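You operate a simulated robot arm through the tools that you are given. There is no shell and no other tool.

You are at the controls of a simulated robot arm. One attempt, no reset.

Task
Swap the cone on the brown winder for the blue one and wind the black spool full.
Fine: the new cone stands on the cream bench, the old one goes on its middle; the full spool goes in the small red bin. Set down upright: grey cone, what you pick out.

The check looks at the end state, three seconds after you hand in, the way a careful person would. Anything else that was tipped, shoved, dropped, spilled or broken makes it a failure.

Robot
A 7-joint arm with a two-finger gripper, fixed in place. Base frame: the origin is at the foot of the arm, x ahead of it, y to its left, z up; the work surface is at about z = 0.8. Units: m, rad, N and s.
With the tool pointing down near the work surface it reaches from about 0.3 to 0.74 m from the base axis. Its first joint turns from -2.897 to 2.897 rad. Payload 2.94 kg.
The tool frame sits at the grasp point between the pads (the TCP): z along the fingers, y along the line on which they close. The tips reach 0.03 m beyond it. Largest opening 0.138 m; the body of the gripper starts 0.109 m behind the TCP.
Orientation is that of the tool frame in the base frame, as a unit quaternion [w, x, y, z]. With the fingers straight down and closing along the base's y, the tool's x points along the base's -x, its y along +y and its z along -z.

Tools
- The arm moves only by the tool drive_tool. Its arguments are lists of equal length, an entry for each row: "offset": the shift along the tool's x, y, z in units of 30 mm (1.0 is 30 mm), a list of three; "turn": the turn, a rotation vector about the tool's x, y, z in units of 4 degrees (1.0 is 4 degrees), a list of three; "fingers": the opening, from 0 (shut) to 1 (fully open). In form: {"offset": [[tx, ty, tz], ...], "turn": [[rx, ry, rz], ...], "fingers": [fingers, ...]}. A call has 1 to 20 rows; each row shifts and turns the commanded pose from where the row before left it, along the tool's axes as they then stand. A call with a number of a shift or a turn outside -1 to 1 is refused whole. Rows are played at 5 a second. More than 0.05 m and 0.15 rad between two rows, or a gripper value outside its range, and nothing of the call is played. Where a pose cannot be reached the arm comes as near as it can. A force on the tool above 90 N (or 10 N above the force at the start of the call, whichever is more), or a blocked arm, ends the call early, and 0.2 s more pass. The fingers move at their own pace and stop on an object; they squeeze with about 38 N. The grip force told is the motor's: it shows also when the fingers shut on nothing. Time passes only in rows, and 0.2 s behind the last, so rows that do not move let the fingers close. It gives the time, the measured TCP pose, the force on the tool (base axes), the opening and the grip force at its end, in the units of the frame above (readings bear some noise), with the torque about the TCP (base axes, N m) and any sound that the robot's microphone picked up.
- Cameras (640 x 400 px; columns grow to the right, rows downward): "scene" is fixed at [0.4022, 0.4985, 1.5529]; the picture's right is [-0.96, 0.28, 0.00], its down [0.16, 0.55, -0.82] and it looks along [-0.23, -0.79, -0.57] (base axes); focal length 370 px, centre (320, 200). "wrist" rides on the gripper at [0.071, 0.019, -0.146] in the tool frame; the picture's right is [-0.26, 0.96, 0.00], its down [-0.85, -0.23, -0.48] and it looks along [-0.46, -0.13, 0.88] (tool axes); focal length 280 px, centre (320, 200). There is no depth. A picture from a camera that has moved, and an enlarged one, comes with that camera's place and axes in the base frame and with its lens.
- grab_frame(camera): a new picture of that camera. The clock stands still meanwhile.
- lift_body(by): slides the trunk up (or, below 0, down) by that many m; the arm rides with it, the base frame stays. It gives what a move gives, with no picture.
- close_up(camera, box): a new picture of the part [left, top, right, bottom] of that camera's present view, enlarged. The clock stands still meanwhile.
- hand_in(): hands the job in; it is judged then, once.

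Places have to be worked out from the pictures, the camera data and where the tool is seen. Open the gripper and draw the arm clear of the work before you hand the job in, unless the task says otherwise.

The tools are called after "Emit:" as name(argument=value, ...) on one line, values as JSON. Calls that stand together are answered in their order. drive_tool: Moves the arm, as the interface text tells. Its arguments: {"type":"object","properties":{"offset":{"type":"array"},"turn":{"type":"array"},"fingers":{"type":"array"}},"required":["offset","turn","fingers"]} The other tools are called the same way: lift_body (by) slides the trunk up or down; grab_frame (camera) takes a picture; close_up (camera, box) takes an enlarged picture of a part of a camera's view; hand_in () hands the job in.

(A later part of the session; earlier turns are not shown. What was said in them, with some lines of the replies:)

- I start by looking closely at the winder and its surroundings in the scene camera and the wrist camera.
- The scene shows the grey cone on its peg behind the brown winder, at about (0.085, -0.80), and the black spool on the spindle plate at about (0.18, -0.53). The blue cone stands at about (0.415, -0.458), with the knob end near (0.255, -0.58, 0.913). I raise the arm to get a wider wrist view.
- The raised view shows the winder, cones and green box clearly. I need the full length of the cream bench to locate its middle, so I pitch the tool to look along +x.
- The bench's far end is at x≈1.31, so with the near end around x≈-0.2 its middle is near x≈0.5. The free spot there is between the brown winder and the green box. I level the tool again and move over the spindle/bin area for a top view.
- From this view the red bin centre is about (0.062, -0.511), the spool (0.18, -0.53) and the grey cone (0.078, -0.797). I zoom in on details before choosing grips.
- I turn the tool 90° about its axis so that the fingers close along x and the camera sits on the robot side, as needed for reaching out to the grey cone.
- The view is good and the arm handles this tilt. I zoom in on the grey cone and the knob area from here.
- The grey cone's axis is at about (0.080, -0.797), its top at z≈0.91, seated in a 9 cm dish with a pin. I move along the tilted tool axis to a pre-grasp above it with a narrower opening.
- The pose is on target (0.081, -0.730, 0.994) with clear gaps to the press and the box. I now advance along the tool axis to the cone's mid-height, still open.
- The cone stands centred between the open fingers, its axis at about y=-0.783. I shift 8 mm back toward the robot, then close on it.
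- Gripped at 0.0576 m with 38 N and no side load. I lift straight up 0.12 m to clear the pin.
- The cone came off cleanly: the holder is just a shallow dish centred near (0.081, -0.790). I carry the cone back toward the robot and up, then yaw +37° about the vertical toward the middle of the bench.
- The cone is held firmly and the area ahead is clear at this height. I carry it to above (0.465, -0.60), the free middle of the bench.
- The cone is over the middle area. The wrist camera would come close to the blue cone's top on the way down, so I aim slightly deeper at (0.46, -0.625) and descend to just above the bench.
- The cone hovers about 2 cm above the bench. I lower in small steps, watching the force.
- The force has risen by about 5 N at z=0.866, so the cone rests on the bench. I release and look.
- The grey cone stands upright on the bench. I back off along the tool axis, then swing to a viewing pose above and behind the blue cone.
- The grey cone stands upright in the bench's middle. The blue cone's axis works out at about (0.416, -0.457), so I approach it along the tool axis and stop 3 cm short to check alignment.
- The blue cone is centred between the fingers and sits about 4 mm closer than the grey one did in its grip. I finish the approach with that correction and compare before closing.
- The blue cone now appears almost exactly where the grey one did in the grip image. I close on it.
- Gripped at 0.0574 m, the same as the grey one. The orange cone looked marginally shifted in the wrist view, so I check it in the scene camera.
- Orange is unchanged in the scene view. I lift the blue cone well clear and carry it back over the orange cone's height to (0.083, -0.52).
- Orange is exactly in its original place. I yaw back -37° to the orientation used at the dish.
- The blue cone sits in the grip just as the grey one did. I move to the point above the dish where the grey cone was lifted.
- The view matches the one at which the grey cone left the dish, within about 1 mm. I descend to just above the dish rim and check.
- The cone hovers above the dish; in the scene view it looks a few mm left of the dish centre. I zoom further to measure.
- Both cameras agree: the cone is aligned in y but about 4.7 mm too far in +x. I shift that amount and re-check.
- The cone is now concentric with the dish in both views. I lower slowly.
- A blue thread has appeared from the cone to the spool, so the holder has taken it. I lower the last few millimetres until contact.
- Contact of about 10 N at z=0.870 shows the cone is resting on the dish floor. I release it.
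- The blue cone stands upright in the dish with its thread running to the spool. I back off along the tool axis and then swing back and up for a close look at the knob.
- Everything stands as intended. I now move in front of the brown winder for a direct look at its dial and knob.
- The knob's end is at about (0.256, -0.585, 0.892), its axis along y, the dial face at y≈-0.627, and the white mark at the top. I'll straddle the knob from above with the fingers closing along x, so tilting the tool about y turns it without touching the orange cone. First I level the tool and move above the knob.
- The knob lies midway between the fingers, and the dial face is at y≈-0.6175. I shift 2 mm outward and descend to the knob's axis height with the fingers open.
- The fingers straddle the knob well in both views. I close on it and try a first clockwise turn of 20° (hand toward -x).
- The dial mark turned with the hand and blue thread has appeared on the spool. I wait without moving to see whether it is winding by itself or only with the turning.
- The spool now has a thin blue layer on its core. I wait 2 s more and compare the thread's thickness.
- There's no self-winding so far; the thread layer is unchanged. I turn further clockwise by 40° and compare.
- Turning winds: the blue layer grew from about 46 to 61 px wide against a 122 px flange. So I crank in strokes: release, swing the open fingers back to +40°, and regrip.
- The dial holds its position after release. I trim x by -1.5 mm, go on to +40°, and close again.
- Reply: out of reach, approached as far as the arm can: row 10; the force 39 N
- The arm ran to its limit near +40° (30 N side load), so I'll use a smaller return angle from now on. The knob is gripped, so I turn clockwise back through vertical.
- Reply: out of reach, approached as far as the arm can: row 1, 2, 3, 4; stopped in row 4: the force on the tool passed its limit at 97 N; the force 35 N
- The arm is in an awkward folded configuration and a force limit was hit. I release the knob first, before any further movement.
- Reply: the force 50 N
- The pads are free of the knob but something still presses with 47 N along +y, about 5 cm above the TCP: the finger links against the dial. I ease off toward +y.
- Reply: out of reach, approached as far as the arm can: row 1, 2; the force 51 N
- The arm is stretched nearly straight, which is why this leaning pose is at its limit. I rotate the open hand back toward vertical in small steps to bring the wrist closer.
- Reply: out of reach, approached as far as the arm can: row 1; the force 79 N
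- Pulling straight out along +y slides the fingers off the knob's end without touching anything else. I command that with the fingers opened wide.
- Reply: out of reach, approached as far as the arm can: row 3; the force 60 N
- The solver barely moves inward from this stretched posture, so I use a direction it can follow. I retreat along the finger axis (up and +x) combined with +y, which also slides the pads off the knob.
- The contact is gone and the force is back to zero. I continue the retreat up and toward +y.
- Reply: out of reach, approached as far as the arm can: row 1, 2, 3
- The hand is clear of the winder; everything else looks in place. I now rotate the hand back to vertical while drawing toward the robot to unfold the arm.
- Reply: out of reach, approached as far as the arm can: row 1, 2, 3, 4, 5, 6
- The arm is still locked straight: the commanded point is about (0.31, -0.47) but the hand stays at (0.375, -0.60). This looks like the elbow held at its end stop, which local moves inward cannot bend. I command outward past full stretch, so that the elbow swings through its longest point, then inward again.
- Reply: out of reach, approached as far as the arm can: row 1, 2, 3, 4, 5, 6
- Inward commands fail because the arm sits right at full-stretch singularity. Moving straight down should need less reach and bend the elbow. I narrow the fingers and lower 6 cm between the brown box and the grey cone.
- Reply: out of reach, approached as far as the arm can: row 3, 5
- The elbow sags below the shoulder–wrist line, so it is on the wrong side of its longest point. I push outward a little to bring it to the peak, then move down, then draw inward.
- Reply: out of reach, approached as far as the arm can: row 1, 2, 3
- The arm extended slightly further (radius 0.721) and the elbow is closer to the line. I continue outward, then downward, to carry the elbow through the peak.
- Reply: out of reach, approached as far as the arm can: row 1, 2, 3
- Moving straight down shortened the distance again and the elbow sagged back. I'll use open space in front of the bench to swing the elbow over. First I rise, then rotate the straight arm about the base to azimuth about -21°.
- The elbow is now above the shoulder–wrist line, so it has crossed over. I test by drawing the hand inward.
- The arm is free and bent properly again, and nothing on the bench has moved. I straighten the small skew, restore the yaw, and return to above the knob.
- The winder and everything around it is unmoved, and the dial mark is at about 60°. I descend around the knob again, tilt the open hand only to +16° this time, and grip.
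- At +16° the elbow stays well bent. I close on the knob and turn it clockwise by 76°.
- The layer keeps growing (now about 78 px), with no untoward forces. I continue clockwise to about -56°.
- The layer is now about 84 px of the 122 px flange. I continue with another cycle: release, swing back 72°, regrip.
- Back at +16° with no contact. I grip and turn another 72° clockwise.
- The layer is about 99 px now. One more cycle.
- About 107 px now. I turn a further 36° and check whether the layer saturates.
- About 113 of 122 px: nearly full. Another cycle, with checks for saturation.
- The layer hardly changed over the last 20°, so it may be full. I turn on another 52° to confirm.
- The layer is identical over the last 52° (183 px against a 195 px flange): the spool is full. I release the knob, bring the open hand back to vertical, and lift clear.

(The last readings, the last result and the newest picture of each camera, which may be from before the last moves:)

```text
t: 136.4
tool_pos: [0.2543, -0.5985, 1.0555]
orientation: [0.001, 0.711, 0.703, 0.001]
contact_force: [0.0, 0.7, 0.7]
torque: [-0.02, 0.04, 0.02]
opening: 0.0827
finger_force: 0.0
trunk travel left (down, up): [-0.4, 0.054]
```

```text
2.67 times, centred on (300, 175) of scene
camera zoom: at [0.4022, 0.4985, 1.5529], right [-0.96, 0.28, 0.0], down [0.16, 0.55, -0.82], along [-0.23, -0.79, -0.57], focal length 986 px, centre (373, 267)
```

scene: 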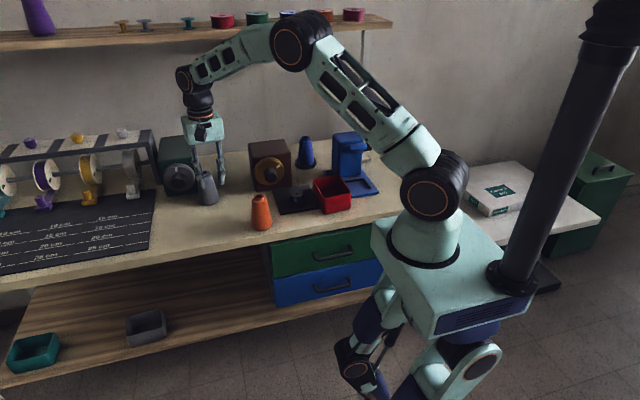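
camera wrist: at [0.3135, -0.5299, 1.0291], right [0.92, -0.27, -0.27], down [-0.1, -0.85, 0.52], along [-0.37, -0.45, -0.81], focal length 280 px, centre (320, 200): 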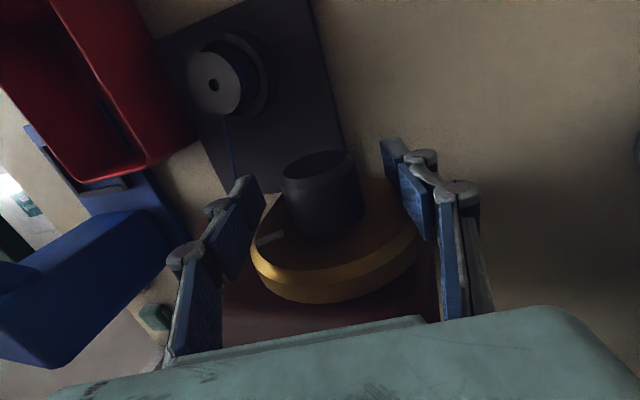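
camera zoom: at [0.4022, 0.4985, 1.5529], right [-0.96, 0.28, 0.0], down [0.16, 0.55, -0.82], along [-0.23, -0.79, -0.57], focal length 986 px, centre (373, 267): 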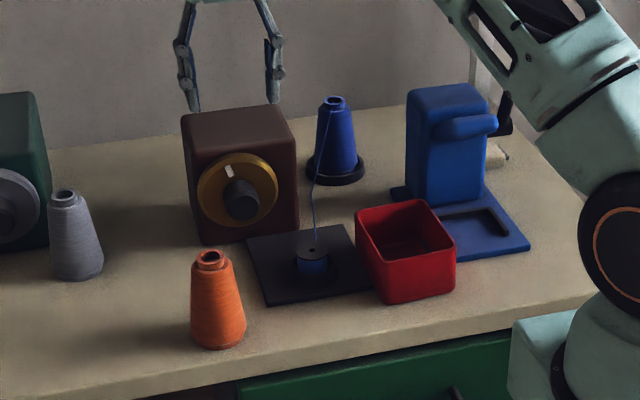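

Everything is in place and the spool is full of blue thread. Its centre is about (0.1785, -0.5305), top z≈0.845, sitting in a cup whose rim is too tight for the fingers, so I'll grip it above the rim. The red bin spans x 0.018–0.108 and y -0.571 to -0.449, so I turn the hand -90° to close along y, which fits the bin's long side.

Emit:
drive_tool(offset=[[0, 0, 0], [0, 0, 0], [0, 0, 0], [0, 0, 0], [0, 0, 0], [0, 0, 0], [0, 0, 0], [0, 0, 0], [0, 0, 0], [0, 0, 0], [0, 0, 0], [0, 0, 0], [0, 0, 0], [0, 0, 0], [0, 0, 0], [0, 0, 0], [0, 0, 0], [0, 0, 0], [0, 0, 0], [0, 0, 0]], turn=[[0, 0, -1], [0, 0, -1], [0, 0, -1], [0, 0, -1], [0, 0, -1], [0, 0, -1], [0, 0, -1], [0, 0, -1], [0, 0, -1], [0, 0, -1], [0, 0, -1], [0, 0, -1], [0, 0, -1], [0, 0, -1], [0, 0, -1], [0, 0, -1], [0, 0, -1], [0, 0, -1], [0, 0, -1], [0, 0, -1]], fingers=[0.6, 0.6, 0.6, 0.6, 0.6, 0.6, 0.6, 0.6, 0.6, 0.6, 0.6, 0.6, 0.6, 0.6, 0.6, 0.6, 0.6, 0.6, 0.6, 0.6])

Emit:
drive_tool(offset=[[0, 0, 0], [0, 0, 0], [0, 0, 0], [0.842, 0.756, 0], [0.842, 0.756, 0], [0.842, 0.756, 0], [0, 0, 0]], turn=[[0, 0, -1], [0, 0, -1], [0, 0, -0.66], [0, 0, 0], [0, 0, 0], [0, 0, 0], [0, 0, 0]], fingers=[0.5, 0.5, 0.5, 0.5, 0.5, 0.5, 0.5])

Emit:
grab_frame(camera="wrist")

Emit:
close_up(camera="scene", box=[200, 80, 400, 230])

```text
t: 140.6
tool_pos: [0.2536, -0.5985, 1.056]
orientation: [0.001, 0.093, 0.996, 0.0]
contact_force: [-0.1, -0.3, -0.6]
torque: [0.01, -0.02, 0.0]
opening: 0.0829
finger_force: 0.0
trunk travel left (down, up): [-0.4, 0.054]
```

```text
t: 142.2
tool_pos: [0.1776, -0.5315, 1.055]
orientation: [0.001, 0.001, 1.0, 0.0]
contact_force: [-1.0, -0.6, -0.4]
torque: [-0.01, 0.02, 0.01]
opening: 0.0688
finger_force: 0.0
trunk travel left (down, up): [-0.4, 0.054]
```

```text
taken
camera wrist: at [0.1065, -0.5127, 1.2017], right [0.26, 0.96, 0.0], down [0.85, -0.23, 0.48], along [0.46, -0.13, -0.88], focal length 280 px, centre (320, 200)
```

wrist: 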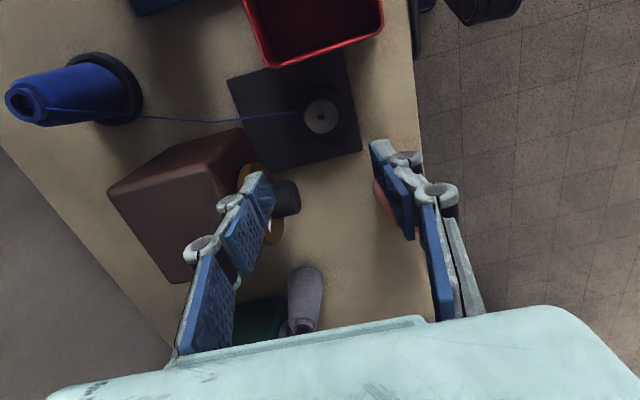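

```text
2.67 times, centred on (300, 155) of scene
camera zoom: at [0.4022, 0.4985, 1.5529], right [-0.96, 0.28, 0.0], down [0.16, 0.55, -0.82], along [-0.23, -0.79, -0.57], focal length 986 px, centre (373, 320)
```

zoom: 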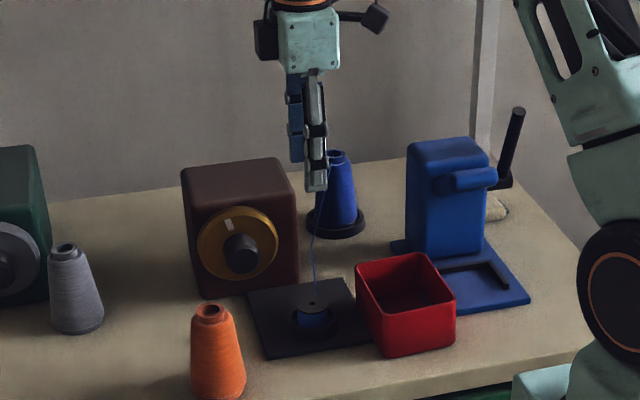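

The spool is centred under the hand. I descend to just above it and check.

Emit:
drive_tool(offset=[[-0.023, 0.033, 0.86], [0, 0, 0.86], [0, 0, 0.86], [0, 0, 0.86], [0, 0, 0.86], [0, 0, 0.86], [0, 0, 0]], turn=[[0, 0, 0], [0, 0, 0], [0, 0, 0], [0, 0, 0], [0, 0, 0], [0, 0, 0], [0, 0, 0]], fingers=[0.5, 0.5, 0.5, 0.5, 0.5, 0.5, 0.5])

Emit:
grab_frame(camera="wrist")

Emit:
close_up(camera="scene", box=[270, 130, 350, 200])

```text
t: 143.8
tool_pos: [0.1788, -0.5274, 0.9005]
orientation: [0.002, 0.001, 1.0, -0.001]
contact_force: [-0.5, 0.6, 0.8]
torque: [0.0, -0.01, 0.03]
opening: 0.0689
finger_force: 0.0
trunk travel left (down, up): [-0.4, 0.054]
```

```text
taken
camera wrist: at [0.108, -0.5109, 1.046], right [0.26, 0.96, 0.0], down [0.85, -0.23, 0.48], along [0.46, -0.12, -0.88], focal length 280 px, centre (320, 200)
```

wrist: 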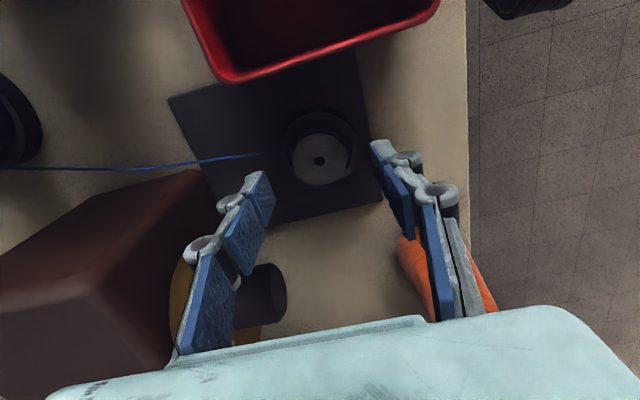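

```text
5.71 times, centred on (310, 165) of scene
camera zoom: at [0.4022, 0.4985, 1.5529], right [-0.96, 0.28, 0.0], down [0.16, 0.55, -0.82], along [-0.23, -0.79, -0.57], focal length 2114 px, centre (377, 400)
```

zoom: 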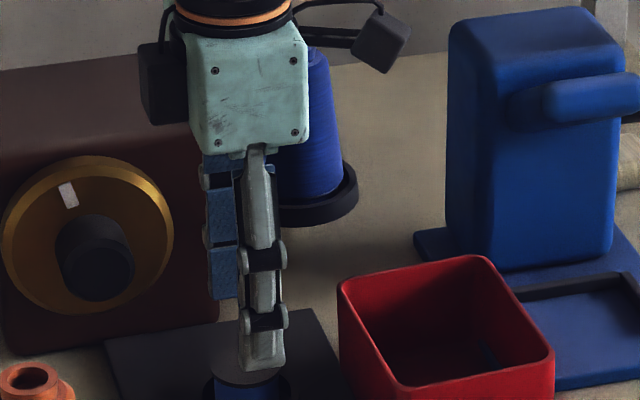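

The spool sits centred between the fingers, which are well clear of the knob. I descend to the grip height above the cup rim and close.

Emit:
drive_tool(offset=[[-0.03, 0, 0.52], [0, 0, 0.52], [0, 0, 0.52], [0, 0, 0]], turn=[[0, 0, 0], [0, 0, 0], [0, 0, 0], [0, 0, 0]], fingers=[0.5, 0.5, 0.5, 0.5])

Emit:
grab_frame(camera="wrist")

Emit:
close_up(camera="scene", box=[280, 150, 340, 210])

```text
t: 144.8
tool_pos: [0.18, -0.5298, 0.8541]
orientation: [0.001, 0.001, 1.0, 0.0]
contact_force: [-0.5, -0.4, 1.8]
torque: [0.07, 0.02, 0.01]
opening: 0.0694
finger_force: 0.4
trunk travel left (down, up): [-0.4, 0.054]
```

```text
taken
camera wrist: at [0.1089, -0.5114, 1.0006], right [0.26, 0.96, 0.0], down [0.85, -0.23, 0.48], along [0.46, -0.13, -0.88], focal length 280 px, centre (320, 200)
```

wrist: 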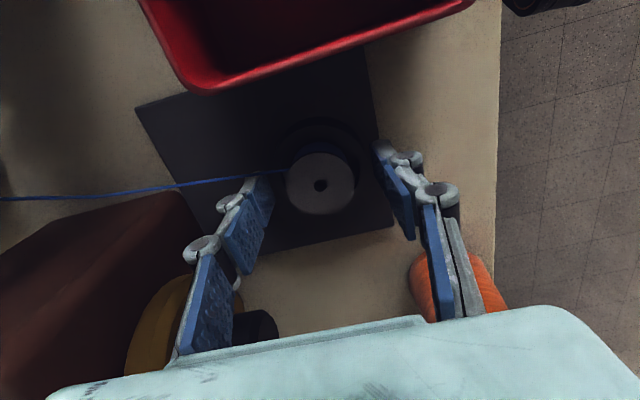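

```text
6.67 times, centred on (310, 180) of scene
camera zoom: at [0.4022, 0.4985, 1.5529], right [-0.96, 0.28, 0.0], down [0.16, 0.55, -0.82], along [-0.23, -0.79, -0.57], focal length 2466 px, centre (387, 333)
```

zoom: 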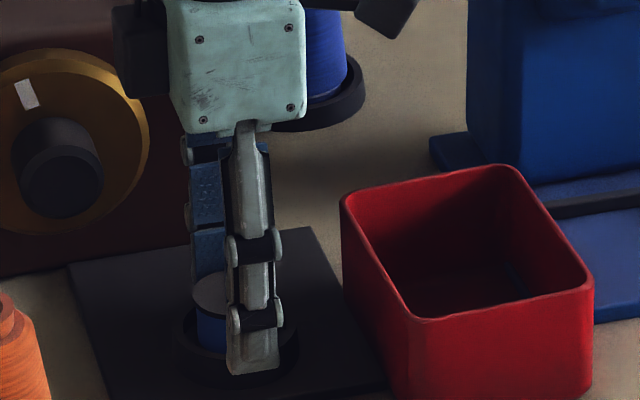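

The cup rim works out at z≈0.8225, nearly level with the fingertips at 0.824. I raise 5 mm so the fingers pass over the rim, then close on the spool.

Emit:
drive_tool(offset=[[0, 0, -0.17], [0, 0, 0], [0, 0, 0], [0, 0, 0], [0, 0, 0], [0, 0, 0]], turn=[[0, 0, 0], [0, 0, 0], [0, 0, 0], [0, 0, 0], [0, 0, 0], [0, 0, 0]], fingers=[0.5, 0.4, 0.3, 0.2, 0, 0])

Emit:
grab_frame(camera="wrist")

Emit:
close_up(camera="scene", box=[280, 150, 340, 210])

```text
t: 146.2
tool_pos: [0.1803, -0.5304, 0.8584]
orientation: [0.001, 0.001, 1.0, 0.001]
contact_force: [0.6, 0.1, -0.7]
torque: [0.04, 0.0, -0.02]
opening: 0.0388
finger_force: 37.8
trunk travel left (down, up): [-0.4, 0.054]
```

```text
taken
camera wrist: at [0.1089, -0.5111, 1.0055], right [0.26, 0.96, 0.0], down [0.85, -0.23, 0.48], along [0.46, -0.12, -0.88], focal length 280 px, centre (320, 200)
```

wrist: 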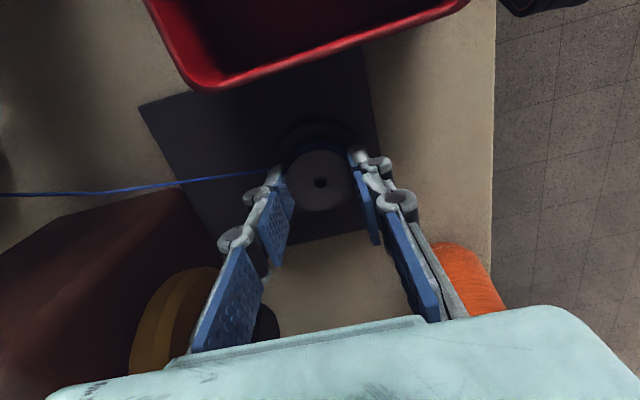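

```text
6.67 times, centred on (310, 180) of scene
camera zoom: at [0.4022, 0.4985, 1.5529], right [-0.96, 0.28, 0.0], down [0.16, 0.55, -0.82], along [-0.23, -0.79, -0.57], focal length 2466 px, centre (387, 333)
```

zoom: 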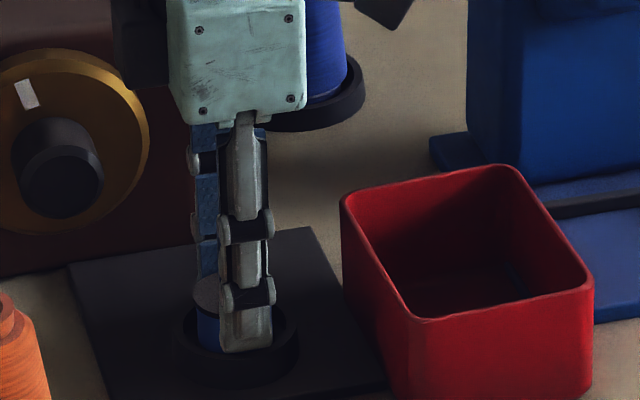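

Gripped at 0.0388 m with no side forces. I lift it slowly out of the cup.

Emit:
drive_tool(offset=[[0, 0, -0.3], [0, 0, -0.5], [0, 0, -0.8], [0, 0, -0.9], [0, 0, -0.9], [0, 0, 0]], turn=[[0, 0, 0], [0, 0, 0], [0, 0, 0], [0, 0, 0], [0, 0, 0], [0, 0, 0]], fingers=[0, 0, 0, 0, 0, 0])

Emit:
grab_frame(camera="wrist")

Emit:
close_up(camera="scene", box=[270, 110, 360, 200])

```text
t: 147.6
tool_pos: [0.1806, -0.5314, 0.9601]
orientation: [0.0, 0.0, 1.0, 0.0]
contact_force: [0.6, -0.1, -0.2]
torque: [0.0, 0.03, 0.03]
opening: 0.039
finger_force: 38.0
trunk travel left (down, up): [-0.4, 0.054]
```

```text
taken
camera wrist: at [0.1092, -0.5121, 1.1075], right [0.26, 0.96, 0.0], down [0.85, -0.23, 0.48], along [0.46, -0.12, -0.88], focal length 280 px, centre (320, 200)
```

wrist: 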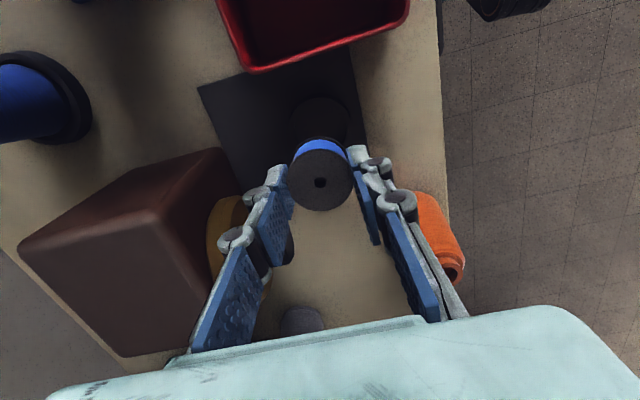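

```text
4.44 times, centred on (315, 155) of scene
camera zoom: at [0.4022, 0.4985, 1.5529], right [-0.96, 0.28, 0.0], down [0.16, 0.55, -0.82], along [-0.23, -0.79, -0.57], focal length 1644 px, centre (342, 400)
```

zoom: 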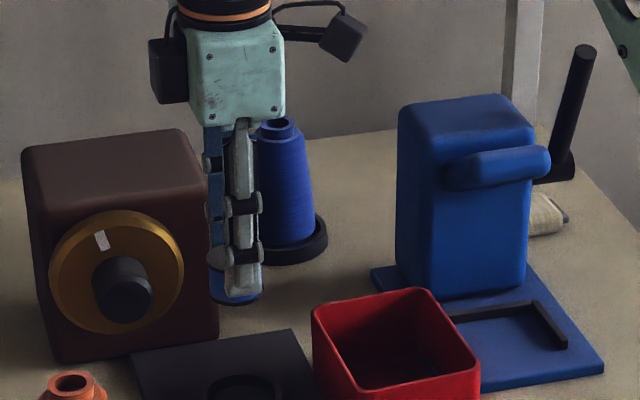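

The spool is held upright and the thread has been cut off cleanly. I carry it over the red bin, to (0.066, -0.508).

Emit:
drive_tool(offset=[[0.955, 0.195, 0], [0.955, 0.195, 0], [0.955, 0.195, 0], [0.955, 0.195, 0], [0, 0, 0]], turn=[[0, 0, 0], [0, 0, 0], [0, 0, 0], [0, 0, 0], [0, 0, 0]], fingers=[0, 0, 0, 0, 0])

Emit:
grab_frame(camera="wrist")

Emit:
close_up(camera="scene", box=[280, 110, 380, 220])

```text
t: 148.8
tool_pos: [0.0645, -0.5061, 0.9603]
orientation: [0.001, 0.001, 1.0, 0.0]
contact_force: [-0.9, 0.1, 1.5]
torque: [0.0, 0.0, 0.05]
opening: 0.039
finger_force: 38.2
trunk travel left (down, up): [-0.4, 0.054]
```

```text
taken
camera wrist: at [-0.0064, -0.4878, 1.107], right [0.26, 0.96, 0.0], down [0.85, -0.23, 0.48], along [0.46, -0.12, -0.88], focal length 280 px, centre (320, 200)
```

wrist: 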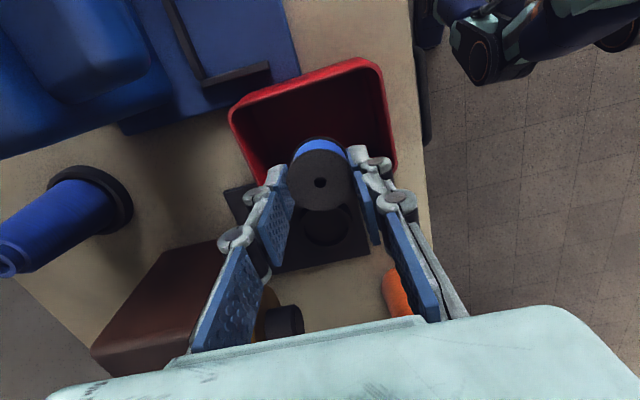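

```text
3.64 times, centred on (330, 165) of scene
camera zoom: at [0.4022, 0.4985, 1.5529], right [-0.96, 0.28, 0.0], down [0.16, 0.55, -0.82], along [-0.23, -0.79, -0.57], focal length 1345 px, centre (284, 327)
```

zoom: 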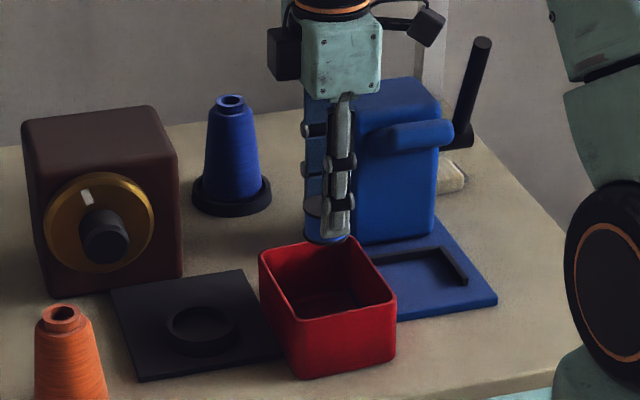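

The spool is centred over the bin. I lower it into the bin, first to z=0.87.

Emit:
drive_tool(offset=[[0, 0, 0.75], [0, 0, 0.75], [0, 0, 0.75], [0, 0, 0.75], [0, 0, 0]], turn=[[0, 0, 0], [0, 0, 0], [0, 0, 0], [0, 0, 0], [0, 0, 0]], fingers=[0, 0, 0, 0, 0])

Emit:
grab_frame(camera="wrist")

Emit:
close_up(camera="scene", box=[290, 120, 370, 220])

```text
t: 150.0
tool_pos: [0.0657, -0.506, 0.8693]
orientation: [0.001, 0.0, 1.0, 0.0]
contact_force: [1.1, -0.5, -0.7]
torque: [-0.01, -0.01, -0.03]
opening: 0.0388
finger_force: 37.5
trunk travel left (down, up): [-0.4, 0.054]
```

```text
taken
camera wrist: at [-0.0059, -0.4877, 1.0166], right [0.26, 0.96, 0.0], down [0.85, -0.23, 0.48], along [0.46, -0.12, -0.88], focal length 280 px, centre (320, 200)
```

wrist: 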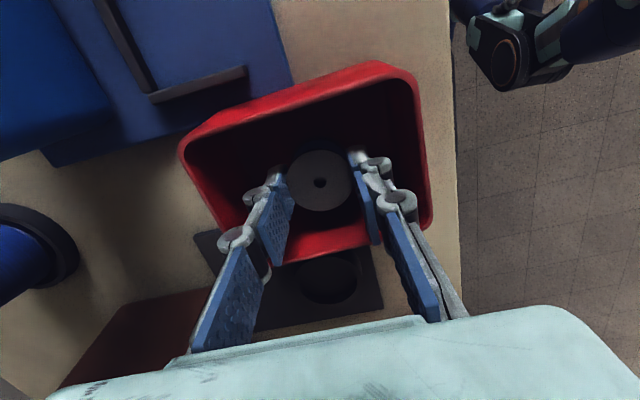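

```text
4.00 times, centred on (330, 170) of scene
camera zoom: at [0.4022, 0.4985, 1.5529], right [-0.96, 0.28, 0.0], down [0.16, 0.55, -0.82], along [-0.23, -0.79, -0.57], focal length 1480 px, centre (280, 320)
```

zoom: 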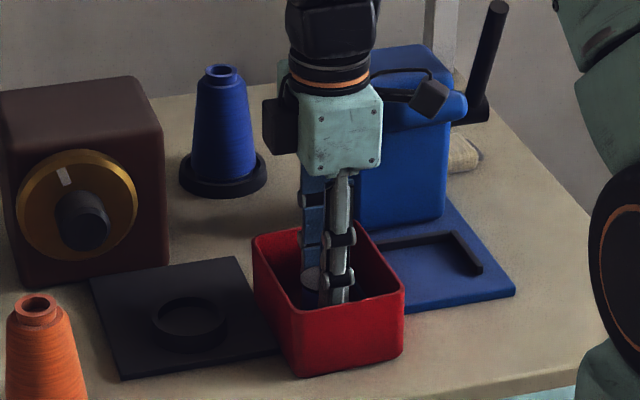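

The spool and fingers are inside the bin without contact. I lower in 3 mm steps until I feel the floor.

Emit:
drive_tool(offset=[[0, 0, 0.1], [0, 0, 0.1], [0, 0, 0.1], [0, 0, 0]], turn=[[0, 0, 0], [0, 0, 0], [0, 0, 0], [0, 0, 0]], fingers=[0, 0, 0, 0])

```text
t: 151.0
tool_pos: [0.0653, -0.5058, 0.8626]
orientation: [0.001, 0.001, 1.0, -0.001]
contact_force: [-0.3, 0.7, 0.4]
torque: [0.02, -0.01, -0.02]
opening: 0.0389
finger_force: 38.4
trunk travel left (down, up): [-0.4, 0.054]
```

No contact yet at z=0.8626. I continue in smaller steps.

Emit:
drive_tool(offset=[[0, 0, 0.08], [0, 0, 0.08], [0, 0, 0]], turn=[[0, 0, 0], [0, 0, 0], [0, 0, 0]], fingers=[0, 0, 0])

```text
t: 151.8
tool_pos: [0.0665, -0.5068, 0.8579]
orientation: [0.001, 0.001, 1.0, 0.001]
contact_force: [-0.7, 0.1, 0.1]
torque: [-0.04, -0.01, 0.02]
opening: 0.039
finger_force: 38.1
trunk travel left (down, up): [-0.4, 0.054]
```

Still free at z=0.858. I go on.

Emit:
drive_tool(offset=[[0, 0, 0.07], [0, 0, 0.07], [0, 0, 0]], turn=[[0, 0, 0], [0, 0, 0], [0, 0, 0]], fingers=[0, 0, 0])

```text
t: 152.6
tool_pos: [0.0662, -0.5054, 0.8526]
orientation: [0.001, 0.001, 1.0, 0.0]
contact_force: [-0.3, 0.2, 0.2]
torque: [-0.01, 0.0, -0.06]
opening: 0.0386
finger_force: 37.8
trunk travel left (down, up): [-0.4, 0.054]
```

Still no contact at z=0.8525. A bit further.

Emit:
drive_tool(offset=[[0, 0, 0.06], [0, 0, 0.06], [0, 0, 0]], turn=[[0, 0, 0], [0, 0, 0], [0, 0, 0]], fingers=[0, 0, 0])

Emit:
close_up(camera="scene", box=[300, 170, 360, 215])

```text
t: 153.4
tool_pos: [0.0654, -0.5062, 0.8501]
orientation: [0.001, 0.001, 1.0, 0.001]
contact_force: [-0.5, 0.3, -0.7]
torque: [-0.01, 0.0, 0.01]
opening: 0.039
finger_force: 38.1
trunk travel left (down, up): [-0.4, 0.054]
```

```text
8.89 times, centred on (330, 192) of scene
camera zoom: at [0.4022, 0.4985, 1.5529], right [-0.96, 0.28, 0.0], down [0.16, 0.55, -0.82], along [-0.23, -0.79, -0.57], focal length 3288 px, centre (231, 267)
```

zoom: 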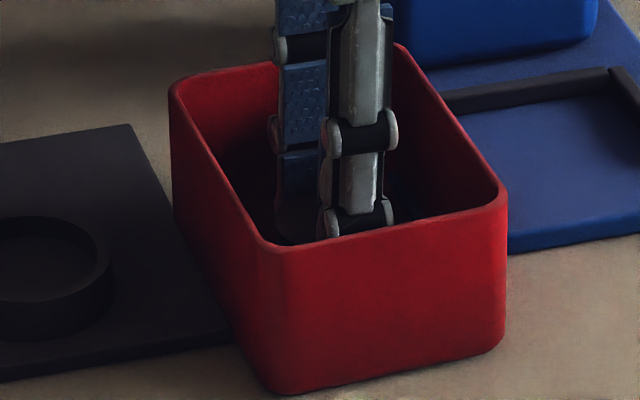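

Still hanging free at z≈0.850. I continue down in small steps.

Emit:
drive_tool(offset=[[0, 0, 0.06], [0, 0, 0.06], [0, 0, 0]], turn=[[0, 0, 0], [0, 0, 0], [0, 0, 0]], fingers=[0, 0, 0])

```text
t: 154.2
tool_pos: [0.065, -0.5046, 0.8478]
orientation: [0.001, 0.001, 1.0, -0.001]
contact_force: [-0.9, 2.4, 17.9]
torque: [0.34, 0.17, -0.02]
opening: 0.0388
finger_force: 37.9
trunk travel left (down, up): [-0.4, 0.054]
```

An 18 N contact at z≈0.848 means the spool is on the bin floor. I relax by 1 mm and open gently.

Emit:
drive_tool(offset=[[0, 0, -0.03], [0, 0, 0], [0, 0, 0], [0, 0, 0]], turn=[[0, 0, 0], [0, 0, 0], [0, 0, 0], [0, 0, 0]], fingers=[0, 0.35, 0.42, 0.42])

Emit:
grab_frame(camera="wrist")

Emit:
close_up(camera="scene", box=[300, 160, 360, 215])

```text
t: 155.2
tool_pos: [0.0661, -0.5056, 0.8453]
orientation: [0.002, 0.001, 1.0, 0.0]
contact_force: [0.6, 0.9, -0.8]
torque: [-0.01, 0.02, 0.01]
opening: 0.058
finger_force: 0.1
trunk travel left (down, up): [-0.4, 0.054]
```

```text
taken
camera wrist: at [-0.0053, -0.4875, 0.9927], right [0.26, 0.96, 0.0], down [0.85, -0.23, 0.48], along [0.46, -0.12, -0.88], focal length 280 px, centre (320, 200)
```

wrist: 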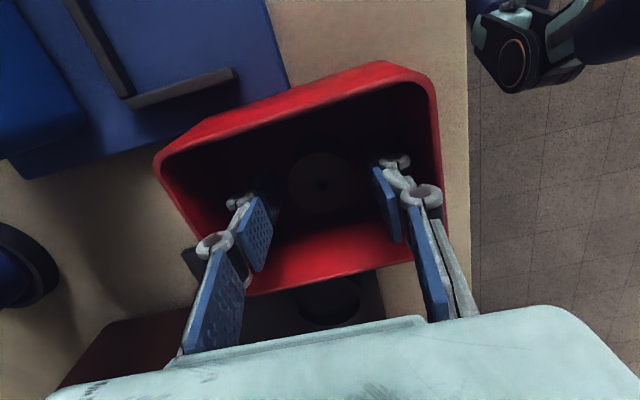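

```text
7.27 times, centred on (330, 188) of scene
camera zoom: at [0.4022, 0.4985, 1.5529], right [-0.96, 0.28, 0.0], down [0.16, 0.55, -0.82], along [-0.23, -0.79, -0.57], focal length 2690 px, centre (247, 291)
```

zoom: 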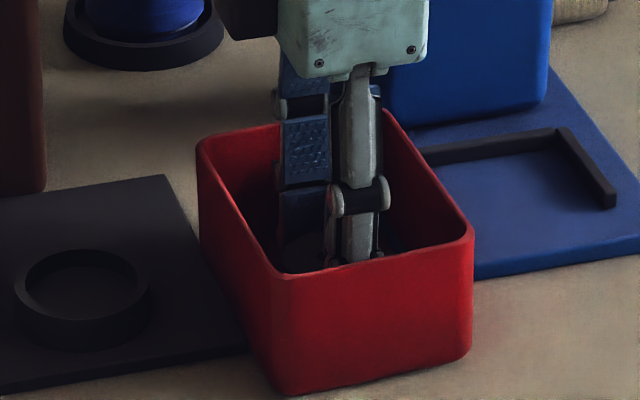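

The spool stands in the bin, released. I lift the hand straight up out of the bin.

Emit:
drive_tool(offset=[[0, 0, -0.3], [0, 0, -0.5], [0, 0, -0.8], [0, 0, -0.9], [0, 0, -0.9], [0, 0, -0.9], [0, 0, -0.9], [0, 0, 0]], turn=[[0, 0, 0], [0, 0, 0], [0, 0, 0], [0, 0, 0], [0, 0, 0], [0, 0, 0], [0, 0, 0], [0, 0, 0]], fingers=[0.42, 0.42, 0.42, 0.42, 0.42, 0.42, 0.42, 0.42])

Emit:
grab_frame(camera="wrist")

Emit:
close_up(camera="wrist", box=[220, 60, 420, 220])

Emit:
close_up(camera="scene", box=[300, 160, 360, 215])

```text
t: 157.0
tool_pos: [0.0649, -0.5056, 1.0028]
orientation: [0.001, 0.0, 1.0, 0.0]
contact_force: [0.4, -0.2, 0.2]
torque: [0.02, -0.01, 0.0]
opening: 0.0579
finger_force: 0.1
trunk travel left (down, up): [-0.4, 0.054]
```

```text
taken
camera wrist: at [-0.0061, -0.4875, 1.1494], right [0.26, 0.96, 0.0], down [0.85, -0.23, 0.48], along [0.46, -0.12, -0.88], focal length 280 px, centre (320, 200)
```

wrist: 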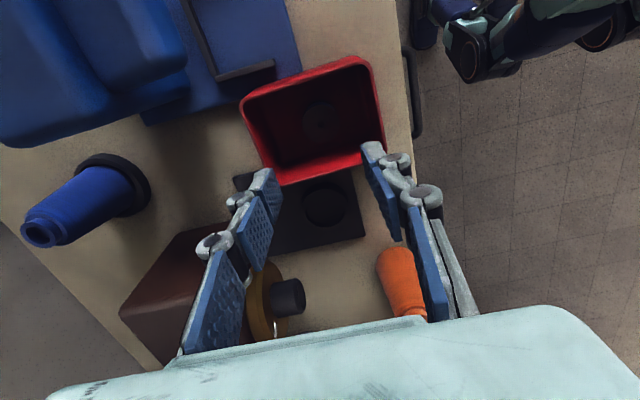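

```text
2.50 times, centred on (320, 140) of wrist
camera zoom: at [-0.0061, -0.4875, 1.1494], right [0.26, 0.96, 0.0], down [0.85, -0.23, 0.48], along [0.46, -0.12, -0.88], focal length 701 px, centre (320, 350)
```

zoom: 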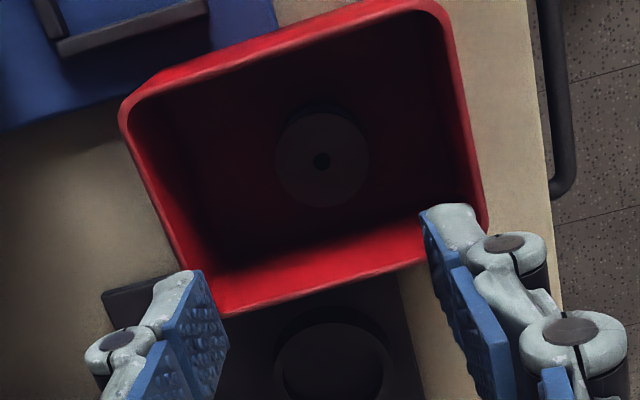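

```text
7.27 times, centred on (330, 188) of scene
camera zoom: at [0.4022, 0.4985, 1.5529], right [-0.96, 0.28, 0.0], down [0.16, 0.55, -0.82], along [-0.23, -0.79, -0.57], focal length 2690 px, centre (247, 291)
```

zoom: 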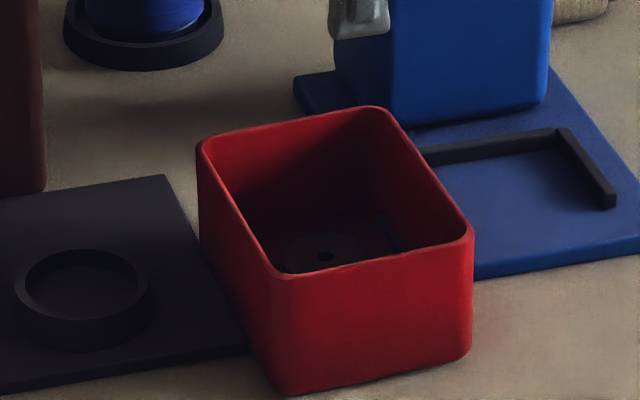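

The spool stands upright in the red bin. I open the gripper fully and draw the arm up and back, clear of the work.

Emit:
drive_tool(offset=[[0, 0, -0.9], [0, 0, -0.9], [0, 0, -0.9], [0, 0, -0.9], [0, 0, -0.9], [0, 0, -0.9], [0, 0.8, -0.4], [0, 0.8, -0.4], [0, 0.8, 0], [0, 0.8, 0], [0, 0, 0]], turn=[[0, 0, 0], [0, 0, 0], [0, 0, 0], [0, 0, 0], [0, 0, 0], [0, 0, 0], [0, 0, 0], [0, 0, 0], [0, 0, 0], [0, 0, 0], [0, 0, 0]], fingers=[0.5, 0.8, 1, 1, 1, 1, 1, 1, 1, 1, 1])

Emit:
grab_frame(camera="scene")

Emit:
close_up(camera="scene", box=[200, 100, 400, 250])

Emit:
close_up(camera="scene", box=[290, 170, 350, 210])

Emit:
grab_frame(camera="wrist")

```text
t: 159.4
tool_pos: [0.0651, -0.41, 1.1881]
orientation: [0.0, 0.001, 1.0, 0.0]
contact_force: [0.5, -0.2, 0.1]
torque: [-0.02, 0.02, 0.0]
opening: 0.1377
finger_force: 0.1
trunk travel left (down, up): [-0.4, 0.054]
```

```text
taken
```

scene: 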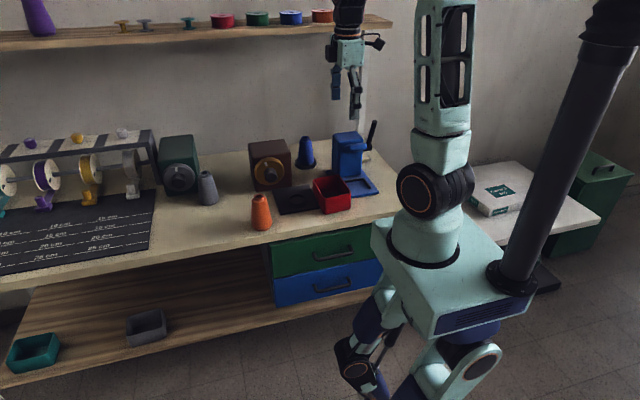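

```text
2.67 times, centred on (300, 175) of scene
camera zoom: at [0.4022, 0.4985, 1.5529], right [-0.96, 0.28, 0.0], down [0.16, 0.55, -0.82], along [-0.23, -0.79, -0.57], focal length 986 px, centre (373, 267)
```

zoom: 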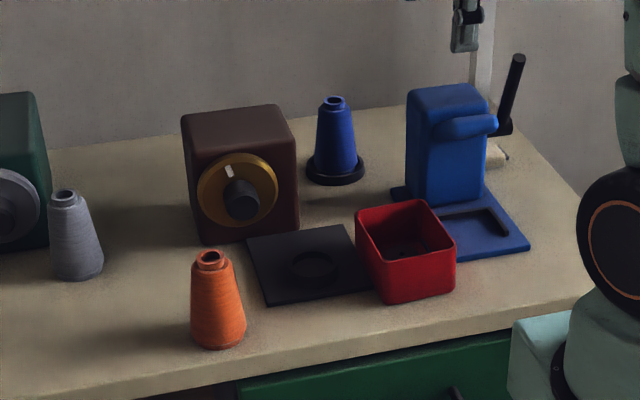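

```text
10.00 times, centred on (320, 190) of scene
camera zoom: at [0.4022, 0.4985, 1.5529], right [-0.96, 0.28, 0.0], down [0.16, 0.55, -0.82], along [-0.23, -0.79, -0.57], focal length 3699 px, centre (320, 300)
```

zoom: 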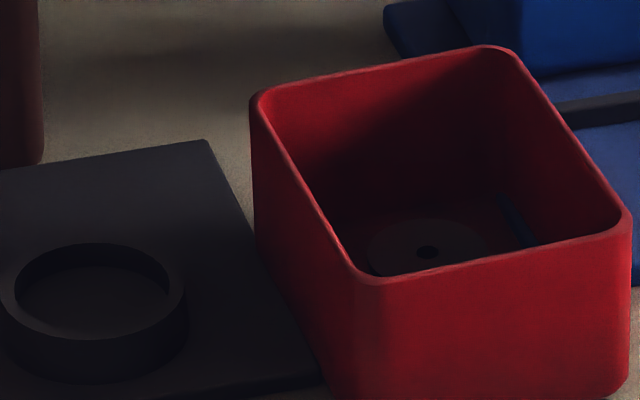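

```text
taken
camera wrist: at [-0.0064, -0.3909, 1.335], right [0.26, 0.96, 0.0], down [0.85, -0.23, 0.48], along [0.46, -0.12, -0.88], focal length 280 px, centre (320, 200)
```

wrist: 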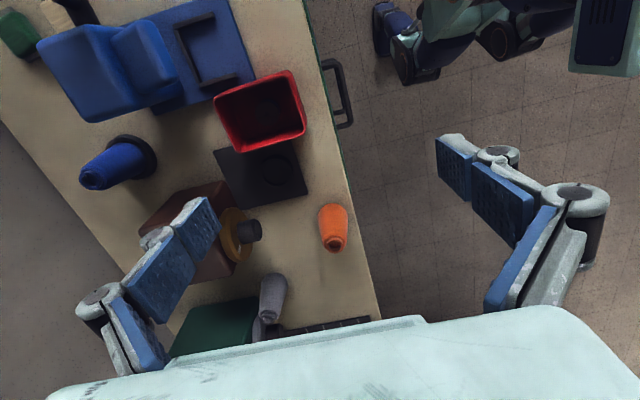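

The blue cone stands on the winder and the grey cone is upright in the middle of the bench. The full spool stands upright in the red bin. The bin, press, orange cone and winder are where they started, and the arm is clear with the gripper open, so I hand in.

Emit:
hand_in()

```text
The job is handed in.
```

The swap and winding are finished and handed in. I don't have the check's result.

- **Blue cone:** it stands upright in the brown winder's dish.
- **Grey cone:** it stands upright on the cream bench, just in front of the green box. That is about 10 cm from the bench's exact centre, because the green box covers the centre.
- **Black spool:** I wound it by cranking the knob clockwise until the thread stopped growing, at about 94% of the flange width. It stands upright in the small red bin.

**What went wrong:** partway through cranking I tilted the hand too far and the arm locked fully stretched, hitting its force limit at 97 N. For a few seconds afterwards the fingers still pressed on the dial, at up to about 78 N. I backed the arm out and carried on with smaller turns.

In the closing pictures the winder, bin, orange cone and blue press all sit where they started. The arm is clear of the work with the gripper open.
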